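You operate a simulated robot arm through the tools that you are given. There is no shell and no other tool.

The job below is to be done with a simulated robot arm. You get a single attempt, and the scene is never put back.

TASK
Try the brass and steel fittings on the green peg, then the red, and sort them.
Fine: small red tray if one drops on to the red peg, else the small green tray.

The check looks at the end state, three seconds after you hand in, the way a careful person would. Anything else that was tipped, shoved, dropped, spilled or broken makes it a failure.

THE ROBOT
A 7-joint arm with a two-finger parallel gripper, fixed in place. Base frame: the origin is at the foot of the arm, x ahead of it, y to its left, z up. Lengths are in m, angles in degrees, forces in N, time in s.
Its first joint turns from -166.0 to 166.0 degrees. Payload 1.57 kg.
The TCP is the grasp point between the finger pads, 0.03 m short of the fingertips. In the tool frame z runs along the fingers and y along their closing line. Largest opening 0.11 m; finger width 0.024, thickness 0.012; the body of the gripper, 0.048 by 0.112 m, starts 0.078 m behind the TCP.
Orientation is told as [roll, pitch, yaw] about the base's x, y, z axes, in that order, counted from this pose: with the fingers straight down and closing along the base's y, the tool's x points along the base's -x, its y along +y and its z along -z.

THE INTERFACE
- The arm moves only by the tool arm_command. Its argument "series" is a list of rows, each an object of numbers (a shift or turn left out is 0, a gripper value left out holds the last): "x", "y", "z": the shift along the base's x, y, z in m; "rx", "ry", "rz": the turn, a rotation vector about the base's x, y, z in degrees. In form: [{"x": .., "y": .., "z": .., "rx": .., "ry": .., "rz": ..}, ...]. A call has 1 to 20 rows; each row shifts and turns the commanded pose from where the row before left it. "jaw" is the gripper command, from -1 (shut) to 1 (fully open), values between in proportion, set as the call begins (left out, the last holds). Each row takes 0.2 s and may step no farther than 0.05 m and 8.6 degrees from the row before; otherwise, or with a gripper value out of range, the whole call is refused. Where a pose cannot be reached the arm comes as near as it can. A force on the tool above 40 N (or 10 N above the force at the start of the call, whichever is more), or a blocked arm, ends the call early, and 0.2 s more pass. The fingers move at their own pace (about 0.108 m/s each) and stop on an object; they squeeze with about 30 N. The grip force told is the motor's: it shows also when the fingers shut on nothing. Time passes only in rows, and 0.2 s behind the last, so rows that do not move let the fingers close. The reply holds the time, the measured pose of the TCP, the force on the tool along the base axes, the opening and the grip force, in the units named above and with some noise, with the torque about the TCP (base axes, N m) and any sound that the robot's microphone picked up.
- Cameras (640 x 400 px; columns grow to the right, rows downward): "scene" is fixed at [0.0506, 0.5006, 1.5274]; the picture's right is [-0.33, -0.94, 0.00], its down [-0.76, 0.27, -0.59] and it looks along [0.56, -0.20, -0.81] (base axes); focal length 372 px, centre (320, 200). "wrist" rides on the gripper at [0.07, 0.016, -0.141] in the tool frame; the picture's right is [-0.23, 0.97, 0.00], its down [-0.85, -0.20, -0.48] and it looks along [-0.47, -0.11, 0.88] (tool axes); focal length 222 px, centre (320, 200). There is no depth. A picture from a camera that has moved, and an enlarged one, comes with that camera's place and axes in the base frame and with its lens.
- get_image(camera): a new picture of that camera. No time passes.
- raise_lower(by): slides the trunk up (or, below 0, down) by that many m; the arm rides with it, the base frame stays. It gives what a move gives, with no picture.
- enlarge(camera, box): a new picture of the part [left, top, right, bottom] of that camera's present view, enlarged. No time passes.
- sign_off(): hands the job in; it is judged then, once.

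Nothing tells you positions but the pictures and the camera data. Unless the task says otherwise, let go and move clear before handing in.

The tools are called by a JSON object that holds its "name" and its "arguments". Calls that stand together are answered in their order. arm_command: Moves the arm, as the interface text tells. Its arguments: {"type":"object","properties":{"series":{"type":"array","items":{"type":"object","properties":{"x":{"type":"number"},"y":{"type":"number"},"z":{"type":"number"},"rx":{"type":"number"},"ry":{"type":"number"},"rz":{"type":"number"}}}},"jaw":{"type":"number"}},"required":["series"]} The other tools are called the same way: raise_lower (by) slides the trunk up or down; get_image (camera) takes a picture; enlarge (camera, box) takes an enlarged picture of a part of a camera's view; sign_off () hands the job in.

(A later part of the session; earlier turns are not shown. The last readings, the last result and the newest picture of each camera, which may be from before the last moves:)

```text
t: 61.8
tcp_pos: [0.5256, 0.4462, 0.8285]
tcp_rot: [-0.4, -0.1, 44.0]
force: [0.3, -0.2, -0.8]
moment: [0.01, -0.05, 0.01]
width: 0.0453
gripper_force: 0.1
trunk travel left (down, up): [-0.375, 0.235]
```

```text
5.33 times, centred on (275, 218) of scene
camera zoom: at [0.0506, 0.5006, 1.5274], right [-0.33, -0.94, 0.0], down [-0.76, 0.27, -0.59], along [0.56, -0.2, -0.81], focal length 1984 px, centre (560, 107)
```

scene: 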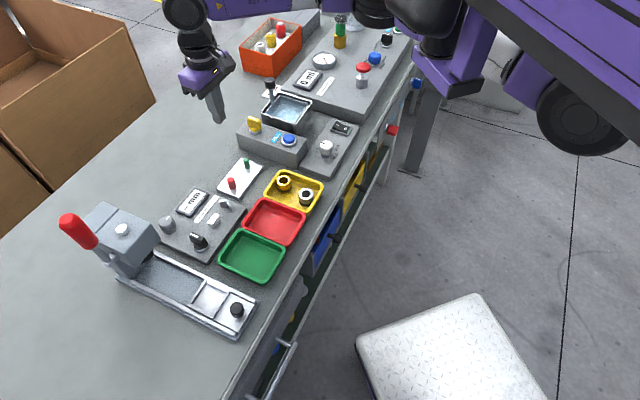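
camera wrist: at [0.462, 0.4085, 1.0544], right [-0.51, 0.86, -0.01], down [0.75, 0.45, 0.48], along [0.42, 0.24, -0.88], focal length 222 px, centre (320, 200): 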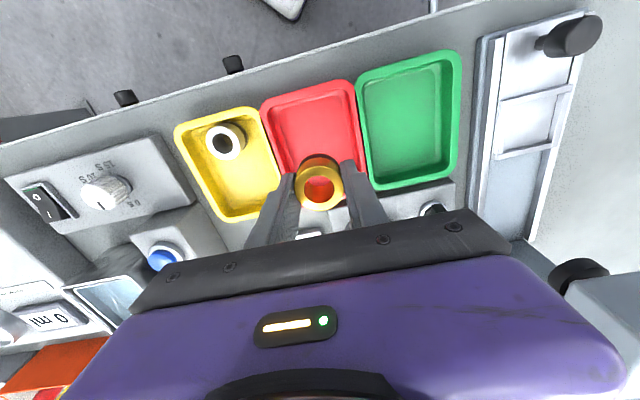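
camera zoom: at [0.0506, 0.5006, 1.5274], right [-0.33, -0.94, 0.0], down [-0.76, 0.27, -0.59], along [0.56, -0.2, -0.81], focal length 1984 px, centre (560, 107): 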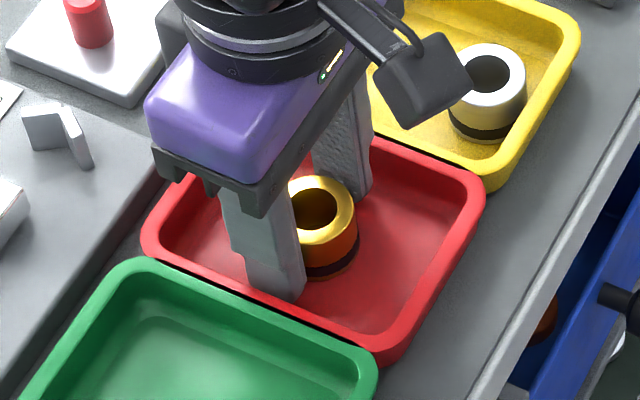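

The brass is released and standing in the red tray. I'll rise clear and move over the steel fitting in the yellow tray.

{"name": "arm_command", "arguments": {"series": [{"z": 0.005}, {"z": 0.01}, {"z": 0.02}, {"z": 0.02}, {"z": 0.02}, {"z": 0.015}, {"x": 0.0086, "y": -0.019}, {"x": 0.0086, "y": -0.019}, {"x": 0.0086, "y": -0.019}, {"x": 0.0086, "y": -0.019}, {"x": 0.0086, "y": -0.0197}, {}, {}], "jaw": -0.09}}

{"name": "enlarge", "arguments": {"camera": "wrist", "box": [220, 60, 420, 230]}}

{"name": "enlarge", "arguments": {"camera": "scene", "box": [235, 150, 335, 255]}}

```text
t: 64.6
tcp_pos: [0.5715, 0.3484, 0.9188]
tcp_rot: [-0.5, -0.1, 44.0]
force: [-0.4, -0.2, 0.0]
moment: [0.01, -0.01, -0.03]
width: 0.05
gripper_force: 0.0
trunk travel left (down, up): [-0.375, 0.235]
```

```text
2.35 times, centred on (320, 145) of wrist
camera zoom: at [0.5086, 0.3117, 1.0581], right [-0.51, 0.86, -0.01], down [0.75, 0.45, 0.48], along [0.42, 0.24, -0.88], focal length 523 px, centre (320, 329)
```

zoom: 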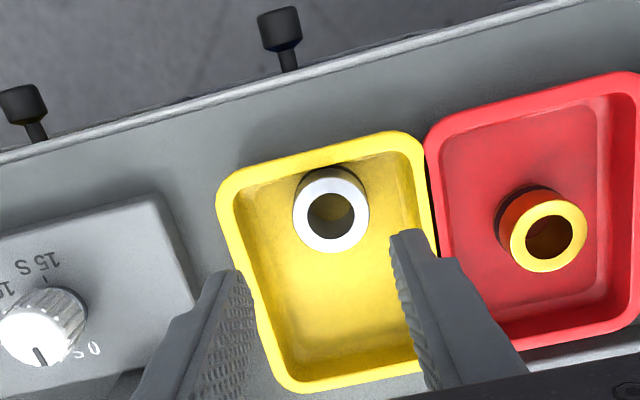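

```text
3.81 times, centred on (285, 202) of scene
camera zoom: at [0.0506, 0.5006, 1.5274], right [-0.33, -0.94, 0.0], down [-0.76, 0.27, -0.59], along [0.56, -0.2, -0.81], focal length 1417 px, centre (453, 190)
```

zoom: 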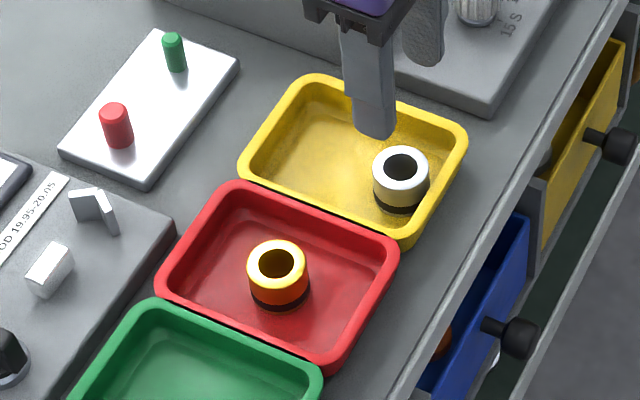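

The brass stands well in the red tray. The steel is about 4 mm toward +b of the tool axis; I'll shift about 2.5 mm that way (keeping clear of both tray walls) and go down to just above.

{"name": "arm_command", "arguments": {"series": [{"x": -0.0018, "y": 0.0018}, {"z": -0.015}, {"z": -0.015}, {"z": -0.013}, {}, {}]}}

{"name": "enlarge", "arguments": {"camera": "wrist", "box": [230, 90, 410, 230]}}

```text
t: 66.0
tcp_pos: [0.5665, 0.3532, 0.8754]
tcp_rot: [-0.6, -0.2, 44.0]
force: [0.1, -0.1, -0.3]
moment: [0.01, -0.02, 0.0]
width: 0.0501
gripper_force: 0.0
trunk travel left (down, up): [-0.375, 0.235]
```

```text
2.86 times, centred on (320, 160) of wrist
camera zoom: at [0.5033, 0.316, 1.0153], right [-0.51, 0.86, -0.01], down [0.75, 0.45, 0.48], along [0.42, 0.24, -0.88], focal length 635 px, centre (320, 314)
```

zoom: 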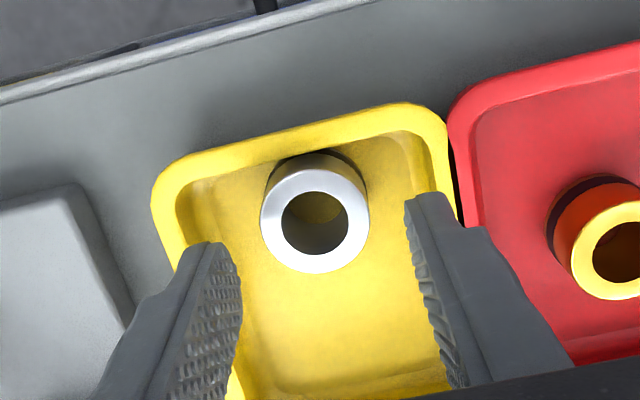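

The arm had not fully settled earlier; the steel is now about 3 mm to the −b side. I'll shift back 3.5 mm, wait, and re-check.

{"name": "arm_command", "arguments": {"series": [{"x": 0.0024, "y": -0.0024}, {}, {}, {}]}}

{"name": "enlarge", "arguments": {"camera": "wrist", "box": [230, 90, 410, 230]}}

```text
t: 67.0
tcp_pos: [0.5686, 0.351, 0.8767]
tcp_rot: [-0.5, -0.2, 44.0]
force: [-0.8, 0.8, 0.2]
moment: [0.01, 0.02, 0.01]
width: 0.05
gripper_force: 0.0
trunk travel left (down, up): [-0.375, 0.235]
```

```text
2.86 times, centred on (320, 160) of wrist
camera zoom: at [0.5058, 0.3124, 1.0156], right [-0.51, 0.86, -0.01], down [0.75, 0.45, 0.48], along [0.42, 0.24, -0.88], focal length 635 px, centre (320, 314)
```

zoom: 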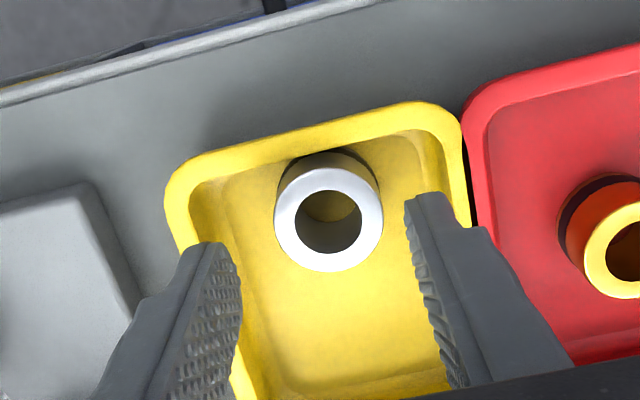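

Well centred now. I'll descend to the earlier depth.

{"name": "arm_command", "arguments": {"series": [{"z": -0.012}, {"z": -0.012}, {"z": -0.012}, {"z": -0.006}, {"z": -0.003}, {}, {}]}}

{"name": "arm_command", "arguments": {"series": [{}, {}], "jaw": -0.26}}

{"name": "enlarge", "arguments": {"camera": "wrist", "box": [240, 100, 400, 220]}}

{"name": "enlarge", "arguments": {"camera": "scene", "box": [255, 150, 335, 220]}}

```text
t: 68.6
tcp_pos: [0.57, 0.3493, 0.8307]
tcp_rot: [-0.5, -0.1, 44.0]
force: [-0.6, -0.5, -0.4]
moment: [0.01, -0.01, 0.0]
width: 0.05
gripper_force: 0.1
trunk travel left (down, up): [-0.375, 0.235]
```

```text
t: 69.2
tcp_pos: [0.5685, 0.35, 0.8307]
tcp_rot: [-0.5, -0.3, 44.0]
force: [0.5, -0.1, 0.2]
moment: [0.02, -0.02, 0.01]
width: 0.041
gripper_force: 0.0
trunk travel left (down, up): [-0.375, 0.235]
```

```text
3.33 times, centred on (320, 160) of wrist
camera zoom: at [0.5062, 0.3128, 0.9708], right [-0.51, 0.86, -0.01], down [0.75, 0.45, 0.48], along [0.42, 0.24, -0.88], focal length 740 px, centre (320, 333)
```

zoom: 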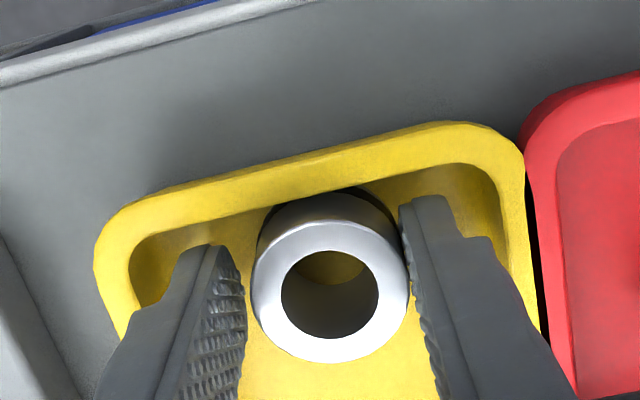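

```text
5.71 times, centred on (295, 185) of scene
camera zoom: at [0.0506, 0.5006, 1.5274], right [-0.33, -0.94, 0.0], down [-0.76, 0.27, -0.59], along [0.56, -0.2, -0.81], focal length 2126 px, centre (463, 286)
```

zoom: 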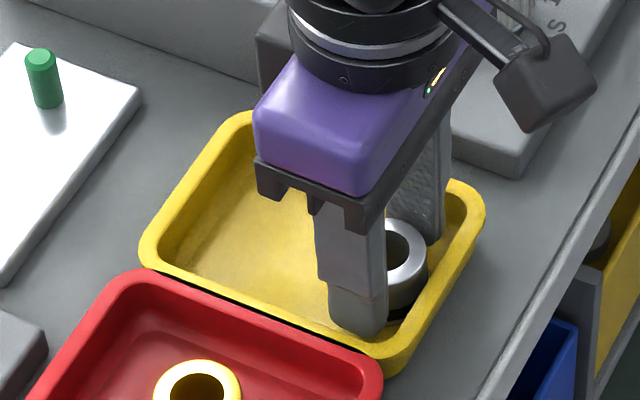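

The steel sits between the fingers with no contact. I'll ease down about 5 mm, stopping above the floor, and close.

{"name": "arm_command", "arguments": {"series": [{"z": -0.002}, {"z": -0.0015}, {"z": -0.001}, {}]}}

{"name": "arm_command", "arguments": {"series": [{}, {}, {}, {}], "jaw": -1}}

{"name": "enlarge", "arguments": {"camera": "wrist", "box": [240, 100, 400, 220]}}

```text
t: 70.2
tcp_pos: [0.569, 0.3483, 0.8239]
tcp_rot: [-0.5, -0.1, 44.1]
force: [0.3, 0.8, 0.4]
moment: [0.01, 0.03, 0.03]
width: 0.0409
gripper_force: 0.1
trunk travel left (down, up): [-0.375, 0.235]
```

```text
t: 71.2
tcp_pos: [0.5694, 0.3481, 0.8251]
tcp_rot: [-0.5, -0.2, 44.0]
force: [-0.4, 0.7, -0.8]
moment: [0.05, 0.04, 0.0]
width: 0.0351
gripper_force: 30.2
trunk travel left (down, up): [-0.375, 0.235]
```

```text
3.33 times, centred on (320, 160) of wrist
camera zoom: at [0.5058, 0.3126, 0.9653], right [-0.51, 0.86, -0.01], down [0.75, 0.45, 0.48], along [0.42, 0.24, -0.88], focal length 740 px, centre (320, 333)
```

zoom: 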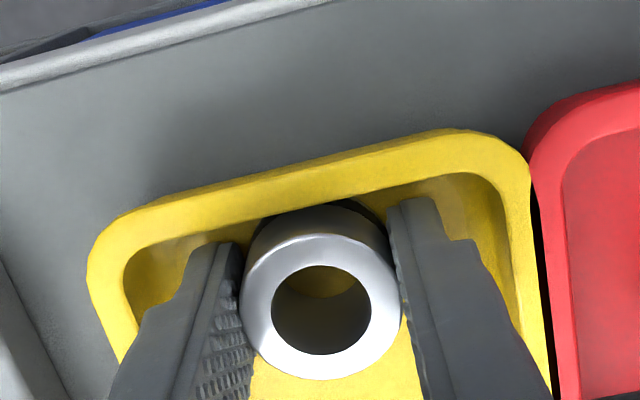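

Gripped at 35 mm. I'll lift very slowly at first and check that it holds.

{"name": "arm_command", "arguments": {"series": [{"z": 0.001}, {"z": 0.002}, {"z": 0.002}, {"z": 0.002}, {}]}}

{"name": "enlarge", "arguments": {"camera": "wrist", "box": [240, 100, 400, 220]}}

{"name": "enlarge", "arguments": {"camera": "scene", "box": [255, 150, 335, 220]}}

```text
t: 72.4
tcp_pos: [0.5694, 0.3498, 0.8323]
tcp_rot: [-0.5, -0.3, 44.0]
force: [-0.1, 0.9, -1.0]
moment: [-0.02, 0.01, -0.02]
width: 0.0349
gripper_force: 30.2
trunk travel left (down, up): [-0.375, 0.235]
```

```text
3.33 times, centred on (320, 160) of wrist
camera zoom: at [0.5065, 0.3126, 0.9726], right [-0.51, 0.86, -0.01], down [0.75, 0.45, 0.48], along [0.42, 0.24, -0.88], focal length 740 px, centre (320, 333)
```

zoom: 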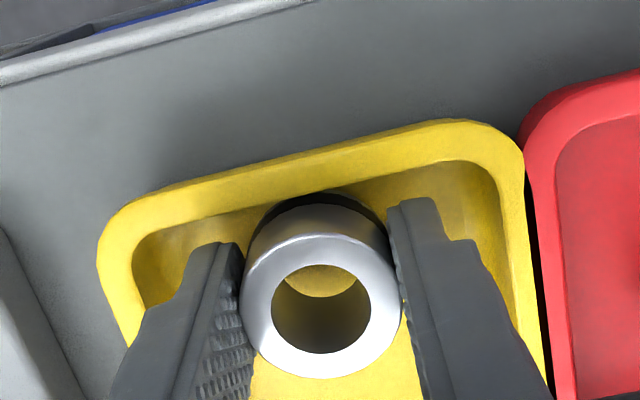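

```text
5.71 times, centred on (295, 185) of scene
camera zoom: at [0.0506, 0.5006, 1.5274], right [-0.33, -0.94, 0.0], down [-0.76, 0.27, -0.59], along [0.56, -0.2, -0.81], focal length 2126 px, centre (463, 286)
```

zoom: 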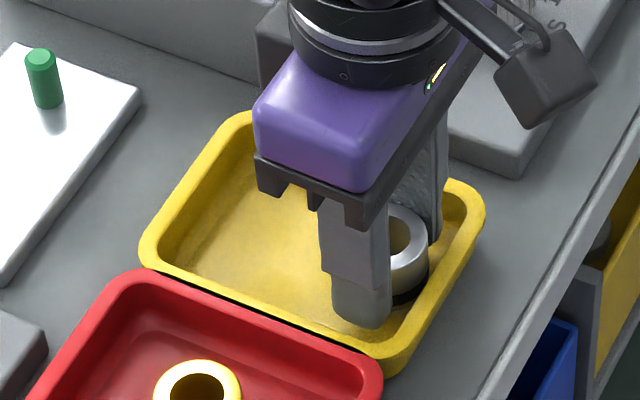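

The steel is lifting with the fingers. I'll keep rising gently and check for creep.

{"name": "arm_command", "arguments": {"series": [{"z": 0.003}, {"z": 0.003}, {"z": 0.003}, {"z": 0.003}, {}]}}

{"name": "enlarge", "arguments": {"camera": "wrist", "box": [240, 100, 400, 220]}}

```text
t: 73.6
tcp_pos: [0.5686, 0.3506, 0.8456]
tcp_rot: [-0.4, -0.2, 44.0]
force: [-0.9, -0.1, -0.4]
moment: [-0.01, -0.03, 0.02]
width: 0.0351
gripper_force: 30.7
trunk travel left (down, up): [-0.375, 0.235]
```

```text
3.33 times, centred on (320, 160) of wrist
camera zoom: at [0.5055, 0.3129, 0.9851], right [-0.51, 0.86, -0.01], down [0.75, 0.45, 0.48], along [0.42, 0.24, -0.88], focal length 740 px, centre (320, 333)
```

zoom: 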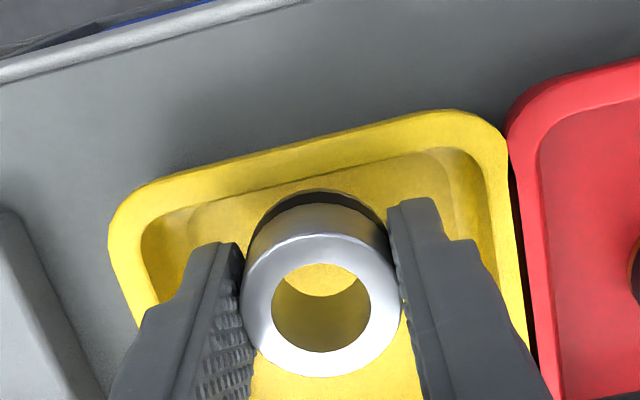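

There may be a slight creep (a couple of pixels). I'll hold still for a second and compare before trusting the grip.

{"name": "arm_command", "arguments": {"series": [{}, {}, {}, {}, {}, {}]}}

{"name": "enlarge", "arguments": {"camera": "wrist", "box": [240, 100, 400, 220]}}

{"name": "enlarge", "arguments": {"camera": "scene", "box": [255, 140, 335, 210]}}

```text
t: 75.0
tcp_pos: [0.5693, 0.3495, 0.8444]
tcp_rot: [-0.5, -0.2, 44.0]
force: [0.1, 0.4, -1.2]
moment: [-0.01, 0.0, -0.02]
width: 0.035
gripper_force: 29.7
trunk travel left (down, up): [-0.375, 0.235]
```

```text
3.33 times, centred on (320, 160) of wrist
camera zoom: at [0.5055, 0.3129, 0.985], right [-0.51, 0.86, -0.01], down [0.75, 0.45, 0.48], along [0.42, 0.24, -0.88], focal length 740 px, centre (320, 333)
```

zoom: 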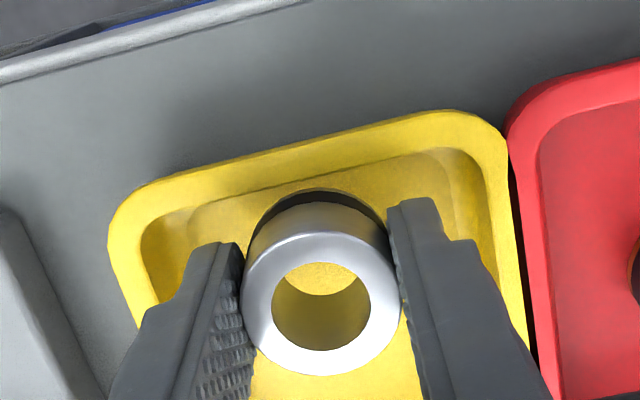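

```text
5.71 times, centred on (295, 175) of scene
camera zoom: at [0.0506, 0.5006, 1.5274], right [-0.33, -0.94, 0.0], down [-0.76, 0.27, -0.59], along [0.56, -0.2, -0.81], focal length 2126 px, centre (463, 343)
```

zoom: 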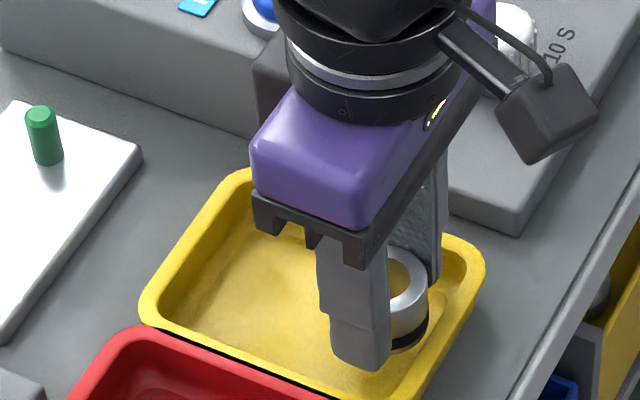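

There's a slow creep, so this grip isn't on the dark band well enough. I'll shift the steel toward the middle of the yellow tray, set it down, and re-grip deeper as I did with the brass.

{"name": "arm_command", "arguments": {"series": [{"x": 0.004, "y": 0.004}, {"x": 0.005, "y": 0.0048}, {"x": 0.005, "y": 0.0048}, {"x": 0.004, "y": 0.004}, {}, {"z": -0.004}, {"z": -0.004}, {"z": -0.004}, {"z": -0.003}, {}]}}

{"name": "enlarge", "arguments": {"camera": "wrist", "box": [240, 100, 400, 220]}}

{"name": "enlarge", "arguments": {"camera": "scene", "box": [255, 140, 335, 220]}}

```text
t: 77.2
tcp_pos: [0.5865, 0.3686, 0.8301]
tcp_rot: [-0.5, -0.2, 43.9]
force: [0.0, 0.4, -1.4]
moment: [-0.06, 0.0, -0.04]
width: 0.0349
gripper_force: 29.8
trunk travel left (down, up): [-0.375, 0.235]
```

```text
3.33 times, centred on (320, 160) of wrist
camera zoom: at [0.5235, 0.3309, 0.9693], right [-0.51, 0.86, -0.01], down [0.75, 0.45, 0.48], along [0.42, 0.24, -0.88], focal length 740 px, centre (320, 333)
```

zoom: 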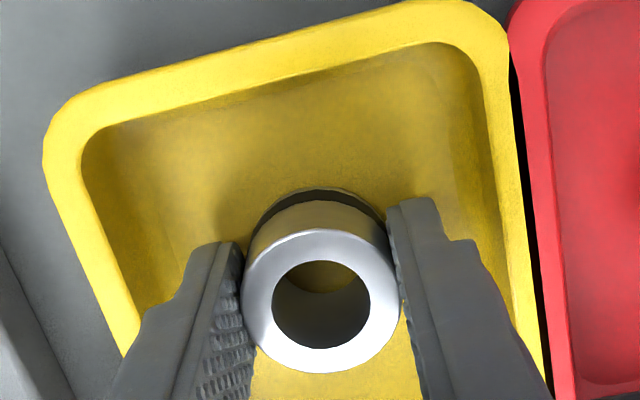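

```text
5.00 times, centred on (295, 180) of scene
camera zoom: at [0.0506, 0.5006, 1.5274], right [-0.33, -0.94, 0.0], down [-0.76, 0.27, -0.59], along [0.56, -0.2, -0.81], focal length 1860 px, centre (445, 300)
```

zoom: 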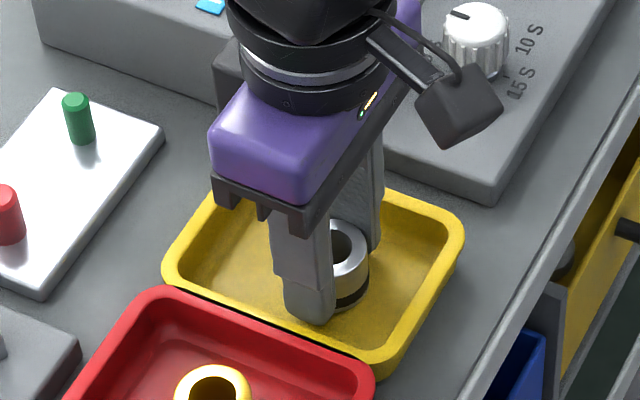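

Still creeping slowly. I'll lower to the floor, open slightly, then go deeper for the new grip.

{"name": "arm_command", "arguments": {"series": [{"z": -0.001}, {"z": -0.001}, {"z": -0.001}, {}]}}

{"name": "arm_command", "arguments": {"series": [{}, {}, {}], "jaw": -0.27}}

{"name": "enlarge", "arguments": {"camera": "wrist", "box": [240, 100, 400, 220]}}

```text
t: 78.2
tcp_pos: [0.5865, 0.3683, 0.8261]
tcp_rot: [-0.4, -0.3, 44.0]
force: [1.3, 1.1, 19.2]
moment: [0.29, 0.22, -0.14]
width: 0.0347
gripper_force: 29.7
trunk travel left (down, up): [-0.375, 0.235]
```

```text
t: 79.0
tcp_pos: [0.5868, 0.3688, 0.8264]
tcp_rot: [-0.6, -0.2, 44.1]
force: [-0.5, 0.1, 0.2]
moment: [0.0, 0.01, -0.01]
width: 0.04
gripper_force: 0.0
trunk travel left (down, up): [-0.375, 0.235]
```

```text
3.33 times, centred on (320, 160) of wrist
camera zoom: at [0.5234, 0.3301, 0.9657], right [-0.51, 0.86, -0.01], down [0.75, 0.45, 0.48], along [0.42, 0.24, -0.88], focal length 740 px, centre (320, 333)
```

zoom: 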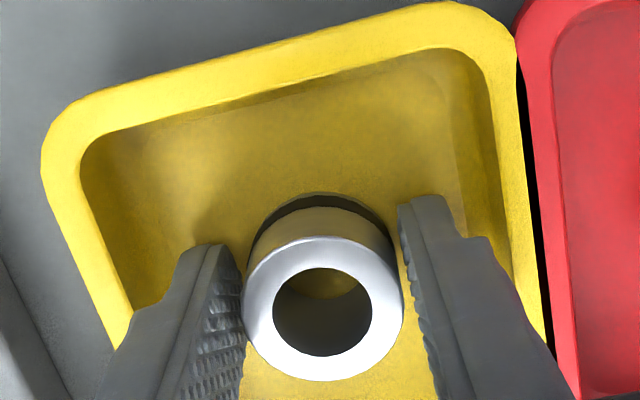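

The steel is standing free. I'll lower in 1 mm steps to find how close the tips can get to the floor.

{"name": "arm_command", "arguments": {"series": [{"z": -0.001}, {"z": -0.001}, {"z": -0.001}, {}]}}

{"name": "arm_command", "arguments": {"series": [{"z": -0.001}, {"z": -0.001}, {}]}}

```text
t: 80.0
tcp_pos: [0.5881, 0.3663, 0.8243]
tcp_rot: [-0.4, -0.2, 44.0]
force: [-2.7, -1.8, 16.4]
moment: [0.08, 0.45, 0.08]
width: 0.04
gripper_force: 0.0
trunk travel left (down, up): [-0.375, 0.235]
```

```text
t: 80.8
tcp_pos: [0.5862, 0.3687, 0.8236]
tcp_rot: [-0.3, -0.4, 44.1]
force: [-3.3, -6.5, 19.7]
moment: [0.0, 0.58, 0.12]
width: 0.0384
gripper_force: 0.1
trunk travel left (down, up): [-0.375, 0.235]
stopped in row 3: the force on the tool passed its limit at 41 N (the readings are from after the stop); the commanded pose is now the measured one
```

The tips are at the tray floor, as in the good brass grip. I'll close here, then ease up and compare the width with the brass grip (34.4 mm).

{"name": "arm_command", "arguments": {"series": [{}, {}, {}, {}], "jaw": -1}}

{"name": "arm_command", "arguments": {"series": [{"z": 0.001}, {"z": 0.001}, {"z": 0.001}, {}]}}

{"name": "enlarge", "arguments": {"camera": "wrist", "box": [250, 130, 390, 220]}}

{"name": "enlarge", "arguments": {"camera": "scene", "box": [255, 140, 335, 220]}}

```text
t: 81.8
tcp_pos: [0.586, 0.3693, 0.8237]
tcp_rot: [-0.1, -0.4, 44.2]
force: [-12.9, 5.8, 24.7]
moment: [0.39, 1.02, 0.0]
width: 0.0346
gripper_force: 30.1
trunk travel left (down, up): [-0.375, 0.235]
```

```text
t: 82.8
tcp_pos: [0.5886, 0.367, 0.824]
tcp_rot: [-0.4, -0.2, 43.9]
force: [1.1, -0.1, -0.2]
moment: [-0.01, -0.01, 0.0]
width: 0.0346
gripper_force: 30.2
trunk travel left (down, up): [-0.375, 0.235]
```

```text
4.44 times, centred on (320, 175) of wrist
camera zoom: at [0.5262, 0.3297, 0.9645], right [-0.51, 0.86, -0.01], down [0.75, 0.45, 0.48], along [0.42, 0.24, -0.87], focal length 987 px, centre (320, 311)
```

zoom: 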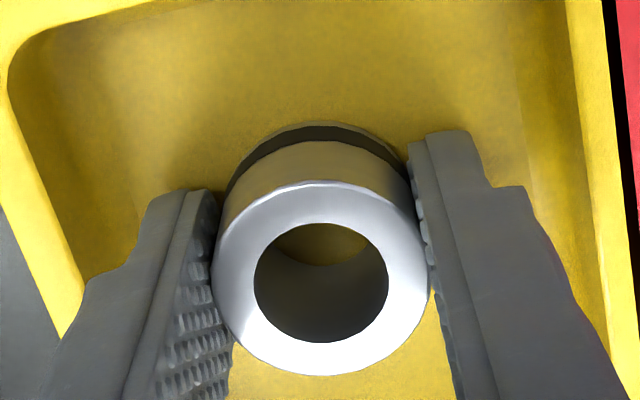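

```text
5.00 times, centred on (295, 180) of scene
camera zoom: at [0.0506, 0.5006, 1.5274], right [-0.33, -0.94, 0.0], down [-0.76, 0.27, -0.59], along [0.56, -0.2, -0.81], focal length 1860 px, centre (445, 300)
```

zoom: 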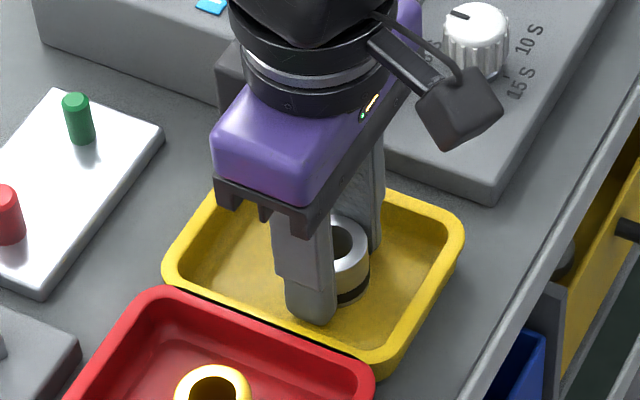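

Width is now 34.6 mm like the good brass grip, and the tray looks undisturbed. I'll lift slowly and check for creep.

{"name": "arm_command", "arguments": {"series": [{"z": 0.002}, {"z": 0.003}, {"z": 0.003}, {"z": 0.004}, {"z": 0.004}, {}]}}

{"name": "enlarge", "arguments": {"camera": "wrist", "box": [250, 130, 390, 220]}}

{"name": "arm_command", "arguments": {"series": [{}, {}, {}, {}, {}]}}

{"name": "enlarge", "arguments": {"camera": "wrist", "box": [250, 130, 390, 220]}}

```text
t: 84.2
tcp_pos: [0.5876, 0.368, 0.8421]
tcp_rot: [-0.4, -0.3, 44.1]
force: [-0.2, -0.3, -1.9]
moment: [-0.02, 0.0, -0.03]
width: 0.0347
gripper_force: 30.1
trunk travel left (down, up): [-0.375, 0.235]
```

```text
4.44 times, centred on (320, 175) of wrist
camera zoom: at [0.5246, 0.3314, 0.9819], right [-0.51, 0.86, 0.0], down [0.75, 0.45, 0.48], along [0.42, 0.25, -0.87], focal length 987 px, centre (320, 311)
```

zoom: 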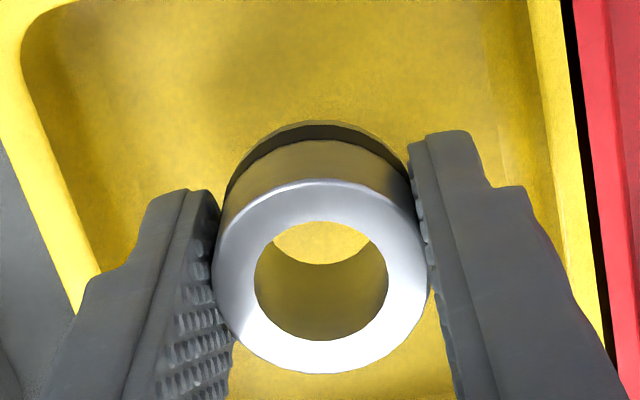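

```text
t: 85.3
tcp_pos: [0.587, 0.3676, 0.8425]
tcp_rot: [-0.3, -0.4, 44.0]
force: [-0.7, 0.6, -1.5]
moment: [0.01, 0.0, 0.0]
width: 0.0346
gripper_force: 30.0
trunk travel left (down, up): [-0.375, 0.235]
```

```text
4.44 times, centred on (320, 175) of wrist
camera zoom: at [0.5245, 0.3315, 0.9818], right [-0.51, 0.86, 0.0], down [0.75, 0.45, 0.48], along [0.42, 0.25, -0.87], focal length 987 px, centre (320, 311)
```

zoom: 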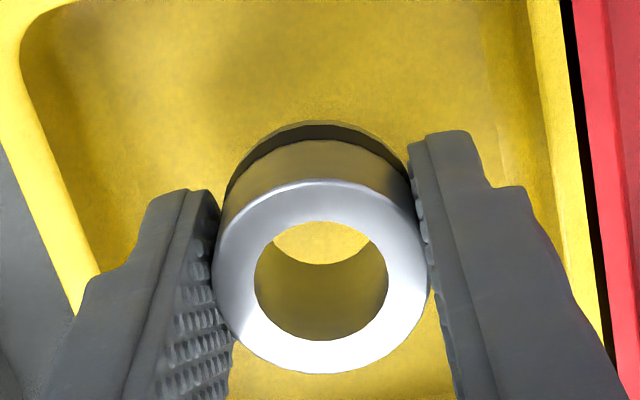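

No creep now. I'll lift clear and carry the steel to above the green peg. Compared with the brass, it sits about 3.5 mm further forward in the fingers, so I allow for that.

{"name": "arm_command", "arguments": {"series": [{"z": 0.006}, {"z": 0.008}, {"z": 0.01}, {"z": 0.01}, {"z": 0.01}, {"z": 0.01}, {"z": 0.006}, {"x": 0.01, "y": 0.0075}, {"x": 0.018, "y": 0.013}, {"x": 0.02, "y": 0.0145}, {"x": 0.02, "y": 0.0145}, {"x": 0.02, "y": 0.0145}, {"x": 0.018, "y": 0.0135}, {"x": 0.014, "y": 0.0105}, {"x": 0.0093, "y": 0.007}, {}, {}, {}]}}

{"name": "enlarge", "arguments": {"camera": "wrist", "box": [240, 90, 420, 220]}}

{"name": "enlarge", "arguments": {"camera": "scene", "box": [195, 110, 295, 210]}}

```text
t: 89.2
tcp_pos: [0.7175, 0.4634, 0.9011]
tcp_rot: [-0.3, -0.3, 44.0]
force: [-0.3, 0.4, -1.4]
moment: [0.03, 0.02, 0.04]
width: 0.0348
gripper_force: 30.1
trunk travel left (down, up): [-0.375, 0.235]
```

```text
3.08 times, centred on (330, 155) of wrist
camera zoom: at [0.6538, 0.4255, 1.0415], right [-0.51, 0.86, 0.0], down [0.75, 0.45, 0.48], along [0.42, 0.25, -0.87], focal length 684 px, centre (289, 338)
```

zoom: 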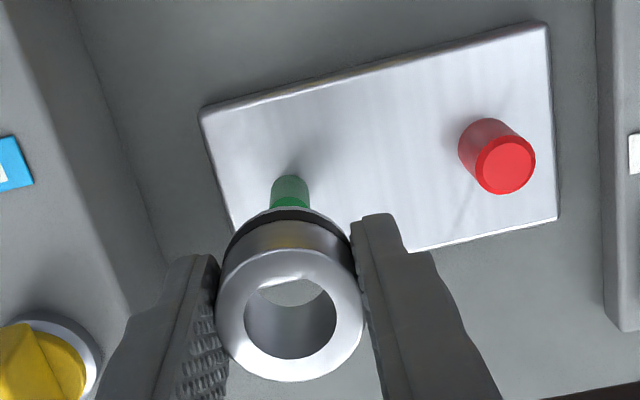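

```text
4.00 times, centred on (245, 160) of scene
camera zoom: at [0.0506, 0.5006, 1.5274], right [-0.33, -0.94, 0.0], down [-0.76, 0.27, -0.59], along [0.56, -0.2, -0.81], focal length 1488 px, centre (620, 360)
```

zoom: 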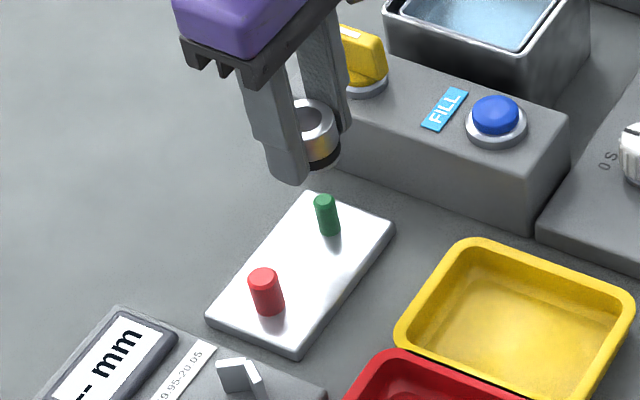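

Both pegs visible again; the green peg is about 1.5 mm further in +x than the steel. I'll correct and lower to just above the peg.

{"name": "arm_command", "arguments": {"series": [{"x": 0.0015, "y": -0.0006}, {"z": -0.008}, {"z": -0.01}, {"z": -0.01}, {"z": -0.005}, {}, {}]}}

{"name": "enlarge", "arguments": {"camera": "wrist", "box": [250, 130, 390, 220]}}

{"name": "enlarge", "arguments": {"camera": "scene", "box": [215, 130, 285, 200]}}

```text
t: 90.8
tcp_pos: [0.7171, 0.4629, 0.8685]
tcp_rot: [-0.4, -0.4, 44.0]
force: [0.0, 0.0, -1.7]
moment: [-0.03, 0.01, 0.04]
width: 0.0344
gripper_force: 29.6
trunk travel left (down, up): [-0.375, 0.235]
```

```text
4.44 times, centred on (320, 175) of wrist
camera zoom: at [0.654, 0.4256, 1.008], right [-0.51, 0.86, 0.0], down [0.75, 0.45, 0.48], along [0.42, 0.25, -0.87], focal length 987 px, centre (320, 311)
```

zoom: 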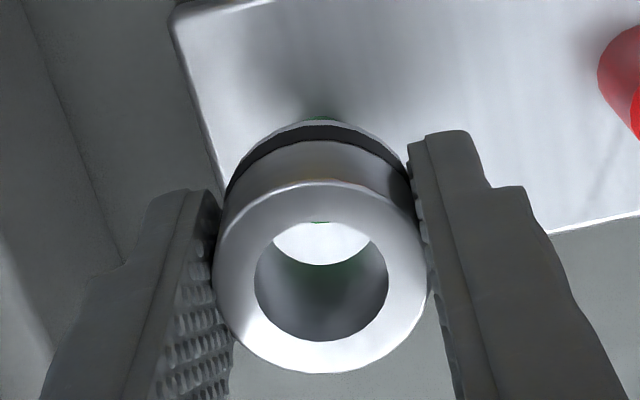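

```text
5.71 times, centred on (250, 165) of scene
camera zoom: at [0.0506, 0.5006, 1.5274], right [-0.33, -0.94, 0.0], down [-0.76, 0.27, -0.59], along [0.56, -0.2, -0.81], focal length 2126 px, centre (720, 400)
```

zoom: 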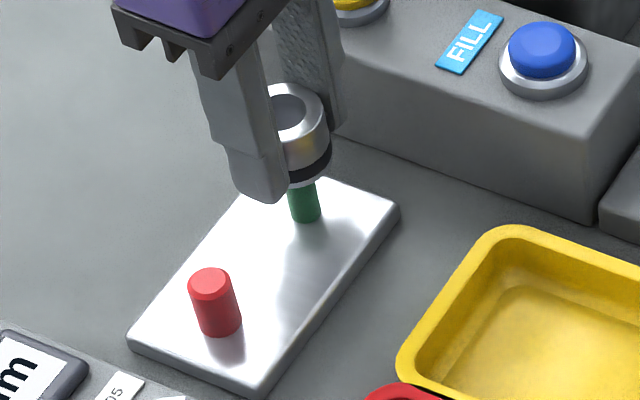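

Aligned and no creep. I'll lower onto the green peg in small steps.

{"name": "arm_command", "arguments": {"series": [{"z": -0.003}, {"z": -0.003}, {"z": -0.003}, {"z": -0.003}, {}]}}

{"name": "enlarge", "arguments": {"camera": "wrist", "box": [250, 130, 390, 220]}}

{"name": "enlarge", "arguments": {"camera": "scene", "box": [215, 130, 285, 200]}}

```text
t: 92.0
tcp_pos: [0.7162, 0.4624, 0.8559]
tcp_rot: [-0.3, -0.3, 43.9]
force: [0.9, 0.1, -1.5]
moment: [0.03, -0.01, 0.03]
width: 0.0345
gripper_force: 30.2
trunk travel left (down, up): [-0.375, 0.235]
```

```text
4.44 times, centred on (320, 175) of wrist
camera zoom: at [0.6552, 0.4255, 0.9961], right [-0.51, 0.86, 0.0], down [0.75, 0.45, 0.48], along [0.42, 0.25, -0.87], focal length 987 px, centre (320, 311)
```

zoom: 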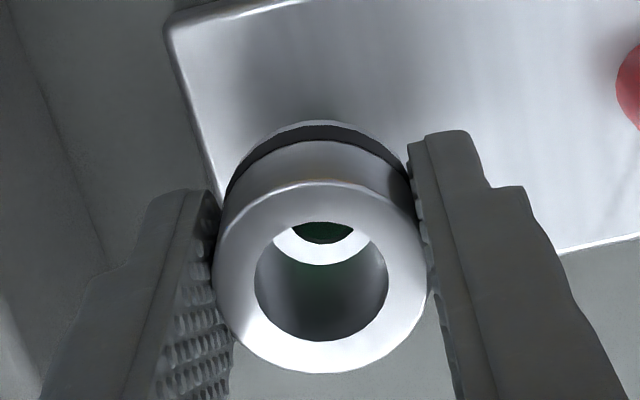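

```text
5.71 times, centred on (250, 165) of scene
camera zoom: at [0.0506, 0.5006, 1.5274], right [-0.33, -0.94, 0.0], down [-0.76, 0.27, -0.59], along [0.56, -0.2, -0.81], focal length 2126 px, centre (720, 400)
```

zoom: 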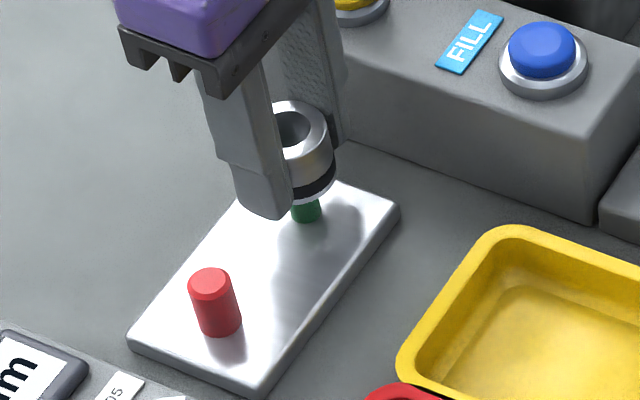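

The green peg is entering with a clear gap all around. Continuing.

{"name": "arm_command", "arguments": {"series": [{"z": -0.003}, {"z": -0.003}, {"z": -0.003}, {"z": -0.003}, {}]}}

{"name": "enlarge", "arguments": {"camera": "wrist", "box": [250, 130, 390, 220]}}

```text
t: 93.2
tcp_pos: [0.7189, 0.4626, 0.845]
tcp_rot: [-0.4, -0.4, 44.0]
force: [-0.2, -0.2, -0.5]
moment: [0.01, 0.0, 0.0]
width: 0.0347
gripper_force: 29.9
trunk travel left (down, up): [-0.375, 0.235]
```

```text
4.44 times, centred on (320, 175) of wrist
camera zoom: at [0.6558, 0.425, 0.9852], right [-0.51, 0.86, 0.0], down [0.75, 0.45, 0.48], along [0.42, 0.25, -0.87], focal length 987 px, centre (320, 311)
```

zoom: 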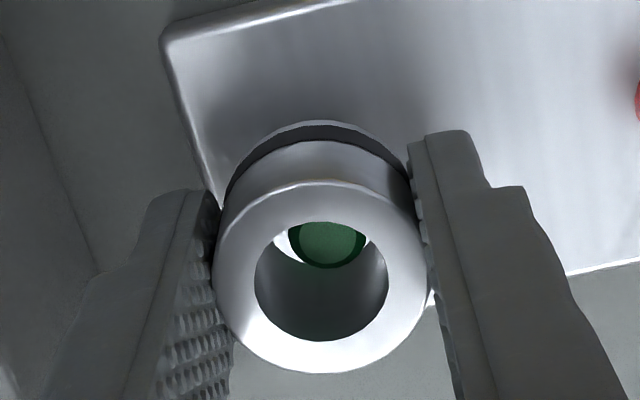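

The steel is going over the green peg too. I'll lower it the rest of the way until it seats.

{"name": "arm_command", "arguments": {"series": [{"z": -0.003}, {"z": -0.003}, {"z": -0.002}, {"z": -0.0015}, {}]}}

{"name": "arm_command", "arguments": {"series": [{"z": -0.001}, {"z": -0.001}, {"z": -0.001}, {}]}}

{"name": "enlarge", "arguments": {"camera": "wrist", "box": [250, 130, 390, 220]}}

{"name": "enlarge", "arguments": {"camera": "scene", "box": [215, 130, 285, 200]}}

```text
t: 94.3
tcp_pos: [0.7177, 0.4614, 0.8363]
tcp_rot: [-0.2, -0.4, 44.0]
force: [0.1, 0.2, -1.2]
moment: [-0.01, 0.02, -0.02]
width: 0.0345
gripper_force: 29.6
trunk travel left (down, up): [-0.375, 0.235]
```

```text
t: 95.3
tcp_pos: [0.7182, 0.4629, 0.8335]
tcp_rot: [-0.4, -0.3, 43.9]
force: [-1.3, -1.8, 8.2]
moment: [0.09, 0.15, 0.07]
width: 0.0346
gripper_force: 30.3
trunk travel left (down, up): [-0.375, 0.235]
```

```text
4.44 times, centred on (320, 175) of wrist
camera zoom: at [0.6551, 0.4253, 0.9728], right [-0.51, 0.86, 0.0], down [0.75, 0.45, 0.49], along [0.42, 0.25, -0.87], focal length 987 px, centre (320, 311)
```

zoom: 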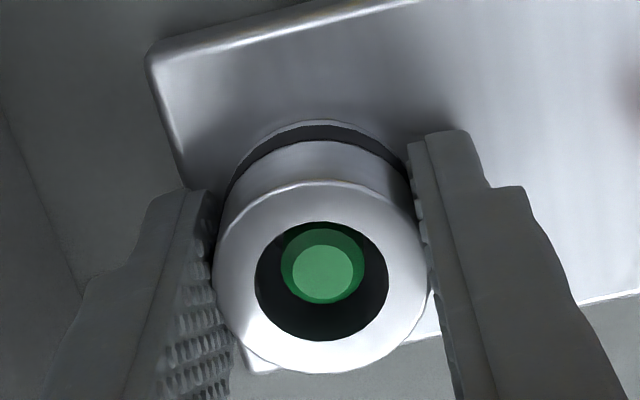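

```text
5.71 times, centred on (250, 165) of scene
camera zoom: at [0.0506, 0.5006, 1.5274], right [-0.33, -0.94, 0.0], down [-0.76, 0.27, -0.59], along [0.56, -0.2, -0.81], focal length 2126 px, centre (720, 400)
```

zoom: 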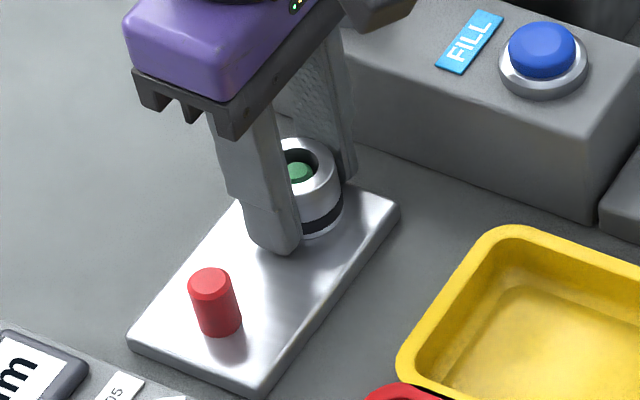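

The steel also seats on the green peg. I'll lift it off and move over to the red peg.

{"name": "arm_command", "arguments": {"series": [{"z": 0.003}, {"z": 0.006}, {"z": 0.008}, {"z": 0.01}, {"z": 0.01}, {"z": 0.01}, {"z": 0.006}, {"x": -0.01, "y": 0.0097}, {"x": -0.0155, "y": 0.015}, {"x": -0.0155, "y": 0.015}, {"x": -0.0097, "y": 0.0097}, {}, {}, {}]}}

{"name": "enlarge", "arguments": {"camera": "wrist", "box": [220, 90, 420, 230]}}

{"name": "enlarge", "arguments": {"camera": "scene", "box": [195, 130, 285, 220]}}

```text
t: 98.3
tcp_pos: [0.6671, 0.5115, 0.8842]
tcp_rot: [-0.3, -0.3, 43.9]
force: [-1.0, -0.2, -1.3]
moment: [-0.02, 0.01, -0.02]
width: 0.0344
gripper_force: 29.7
trunk travel left (down, up): [-0.375, 0.235]
```

```text
2.86 times, centred on (320, 160) of wrist
camera zoom: at [0.604, 0.4739, 1.0241], right [-0.51, 0.86, 0.0], down [0.75, 0.45, 0.48], along [0.42, 0.25, -0.87], focal length 635 px, centre (320, 314)
```

zoom: 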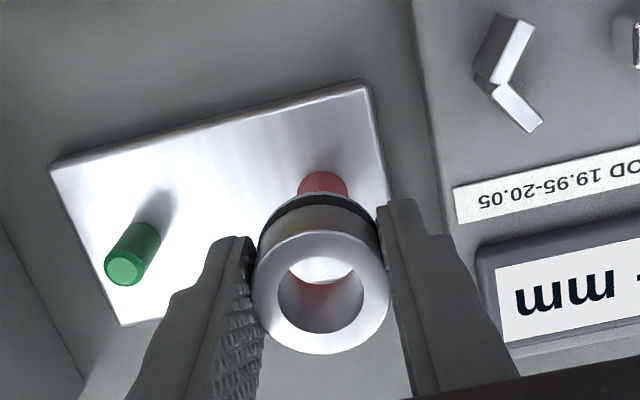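

```text
4.44 times, centred on (240, 175) of scene
camera zoom: at [0.0506, 0.5006, 1.5274], right [-0.33, -0.94, 0.0], down [-0.76, 0.27, -0.59], along [0.56, -0.2, -0.81], focal length 1653 px, centre (676, 311)
```

zoom: 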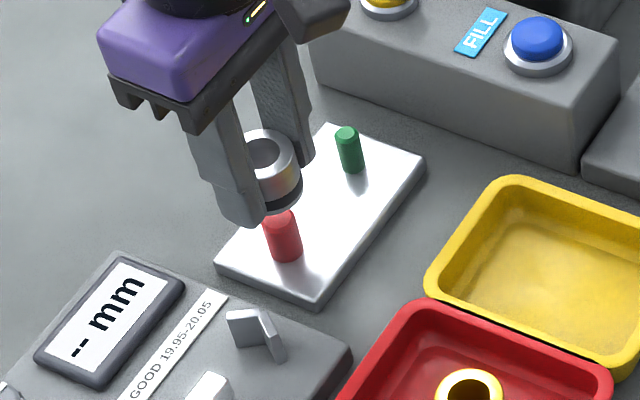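

The steel is above the red peg to within about 1 mm. I'll correct slightly and lower to just above it.

{"name": "arm_command", "arguments": {"series": [{"x": 0.0002, "y": 0.0009}, {"z": -0.005}, {"z": -0.005}, {"z": -0.005}, {"z": -0.003}, {}, {}]}}

{"name": "enlarge", "arguments": {"camera": "wrist", "box": [250, 130, 390, 220]}}

{"name": "enlarge", "arguments": {"camera": "scene", "box": [200, 140, 270, 210]}}

```text
t: 100.0
tcp_pos: [0.6663, 0.5106, 0.868]
tcp_rot: [-0.3, -0.3, 44.0]
force: [-0.7, 0.0, -0.5]
moment: [-0.01, 0.0, 0.01]
width: 0.0344
gripper_force: 29.9
trunk travel left (down, up): [-0.375, 0.235]
```

```text
4.44 times, centred on (320, 175) of wrist
camera zoom: at [0.6047, 0.4746, 1.0067], right [-0.51, 0.86, 0.0], down [0.75, 0.45, 0.48], along [0.42, 0.25, -0.87], focal length 987 px, centre (320, 311)
```

zoom: 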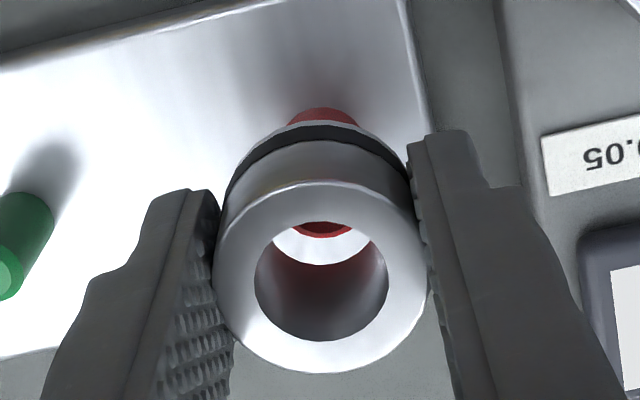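

```text
5.71 times, centred on (235, 175) of scene
camera zoom: at [0.0506, 0.5006, 1.5274], right [-0.33, -0.94, 0.0], down [-0.76, 0.27, -0.59], along [0.56, -0.2, -0.81], focal length 2126 px, centre (806, 343)
```

zoom: 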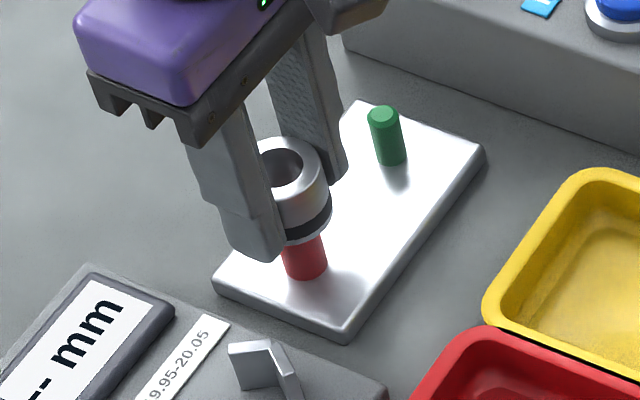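

I'll lower in small steps and use the force to centre if it rubs.

{"name": "arm_command", "arguments": {"series": [{"z": -0.002}, {"z": -0.002}, {"z": -0.002}, {}]}}

{"name": "arm_command", "arguments": {"series": [{"z": -0.0015}, {"z": -0.0015}, {}]}}

{"name": "enlarge", "arguments": {"camera": "wrist", "box": [250, 130, 390, 220]}}

{"name": "enlarge", "arguments": {"camera": "scene", "box": [200, 140, 270, 210]}}

```text
t: 101.0
tcp_pos: [0.6653, 0.5131, 0.8618]
tcp_rot: [-0.5, -0.3, 44.0]
force: [0.6, 0.4, -1.1]
moment: [-0.02, 0.02, -0.01]
width: 0.0345
gripper_force: 30.2
trunk travel left (down, up): [-0.375, 0.235]
```

```text
t: 101.8
tcp_pos: [0.6681, 0.5134, 0.8594]
tcp_rot: [-0.4, -0.3, 44.0]
force: [0.5, 0.5, -2.1]
moment: [0.02, -0.03, -0.02]
width: 0.0344
gripper_force: 29.7
trunk travel left (down, up): [-0.375, 0.235]
```

```text
4.44 times, centred on (320, 175) of wrist
camera zoom: at [0.6048, 0.4761, 0.9985], right [-0.51, 0.86, 0.0], down [0.75, 0.45, 0.48], along [0.42, 0.25, -0.87], focal length 987 px, centre (320, 311)
```

zoom: 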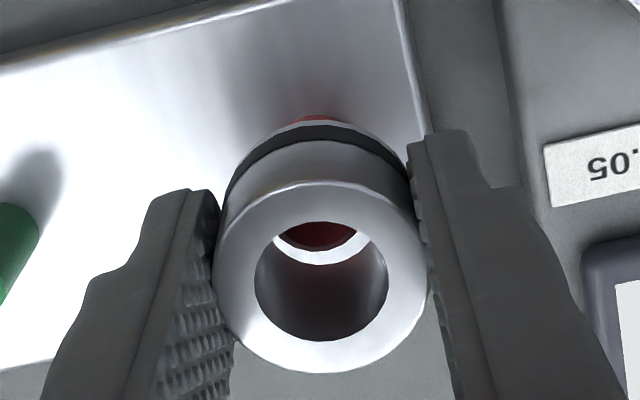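

```text
5.71 times, centred on (235, 175) of scene
camera zoom: at [0.0506, 0.5006, 1.5274], right [-0.33, -0.94, 0.0], down [-0.76, 0.27, -0.59], along [0.56, -0.2, -0.81], focal length 2126 px, centre (806, 343)
```

zoom: 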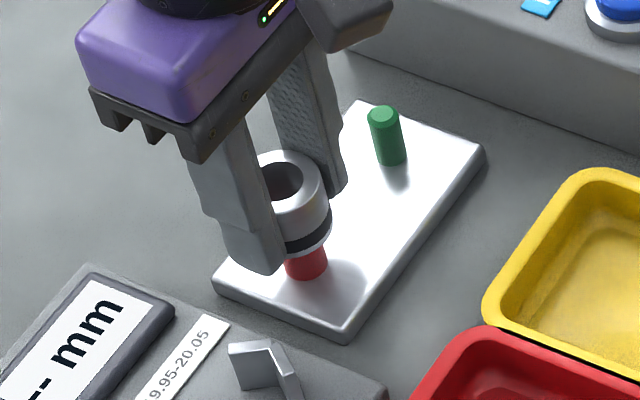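

The gap is even on both sides. Continuing down in small steps.

{"name": "arm_command", "arguments": {"series": [{"z": -0.0015}, {"z": -0.0015}, {"z": -0.0015}, {}]}}

{"name": "enlarge", "arguments": {"camera": "wrist", "box": [250, 130, 390, 220]}}

{"name": "enlarge", "arguments": {"camera": "scene", "box": [200, 140, 270, 210]}}

```text
t: 102.8
tcp_pos: [0.6662, 0.5128, 0.8537]
tcp_rot: [-0.3, -0.3, 44.0]
force: [0.4, 0.6, -1.6]
moment: [0.02, -0.02, 0.02]
width: 0.0343
gripper_force: 29.9
trunk travel left (down, up): [-0.375, 0.235]
```

```text
4.44 times, centred on (320, 175) of wrist
camera zoom: at [0.6046, 0.4756, 0.9941], right [-0.51, 0.86, 0.0], down [0.75, 0.45, 0.48], along [0.42, 0.25, -0.87], focal length 987 px, centre (320, 311)
```

zoom: 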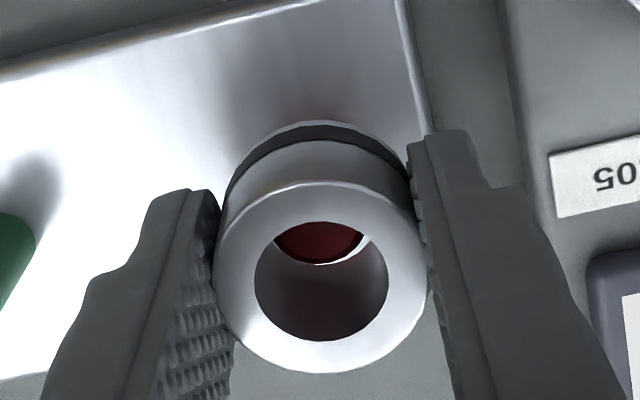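

```text
5.71 times, centred on (235, 175) of scene
camera zoom: at [0.0506, 0.5006, 1.5274], right [-0.33, -0.94, 0.0], down [-0.76, 0.27, -0.59], along [0.56, -0.2, -0.81], focal length 2126 px, centre (806, 343)
```

zoom: 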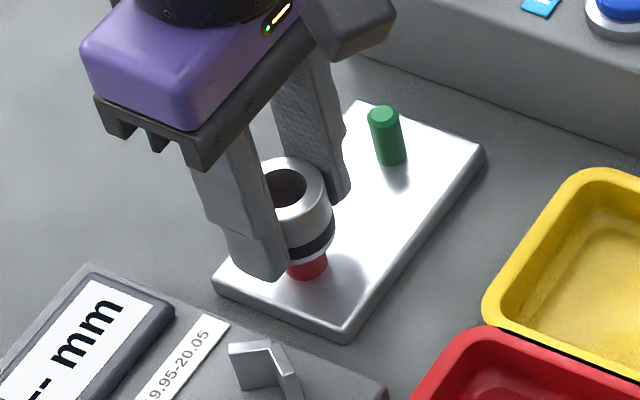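

No force and the peg tip is inside the bore. Continuing.

{"name": "arm_command", "arguments": {"series": [{"z": -0.0015}, {"z": -0.0015}, {"z": -0.0015}, {"z": -0.0015}, {}]}}

{"name": "enlarge", "arguments": {"camera": "wrist", "box": [250, 130, 390, 220]}}

{"name": "enlarge", "arguments": {"camera": "scene", "box": [200, 140, 270, 210]}}

```text
t: 104.0
tcp_pos: [0.6672, 0.5121, 0.8487]
tcp_rot: [-0.2, -0.3, 44.0]
force: [0.2, 0.3, -2.0]
moment: [0.0, -0.04, 0.05]
width: 0.0344
gripper_force: 29.6
trunk travel left (down, up): [-0.375, 0.235]
```

```text
4.44 times, centred on (320, 175) of wrist
camera zoom: at [0.6045, 0.4752, 0.9875], right [-0.51, 0.86, 0.0], down [0.75, 0.45, 0.48], along [0.42, 0.25, -0.87], focal length 987 px, centre (320, 311)
```

zoom: 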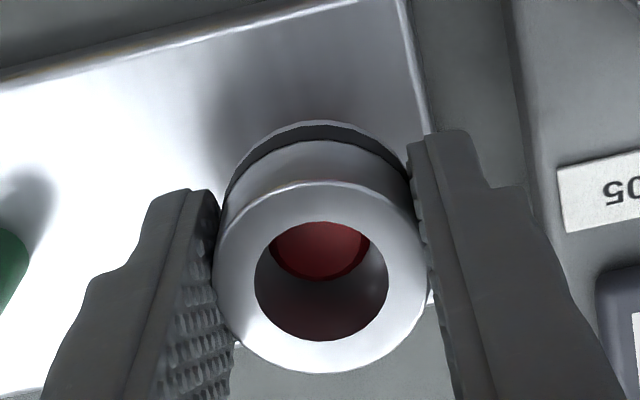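

```text
5.71 times, centred on (235, 175) of scene
camera zoom: at [0.0506, 0.5006, 1.5274], right [-0.33, -0.94, 0.0], down [-0.76, 0.27, -0.59], along [0.56, -0.2, -0.81], focal length 2126 px, centre (806, 343)
```

zoom: 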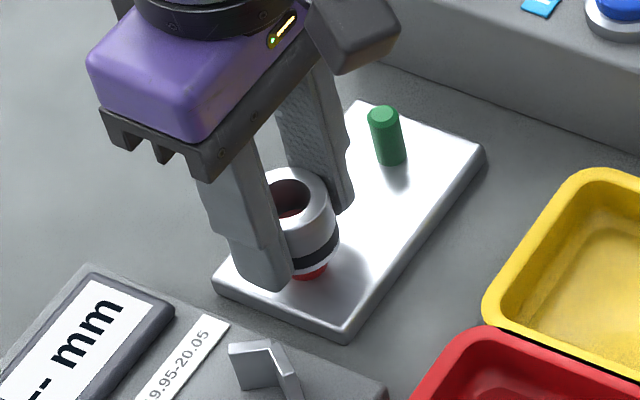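

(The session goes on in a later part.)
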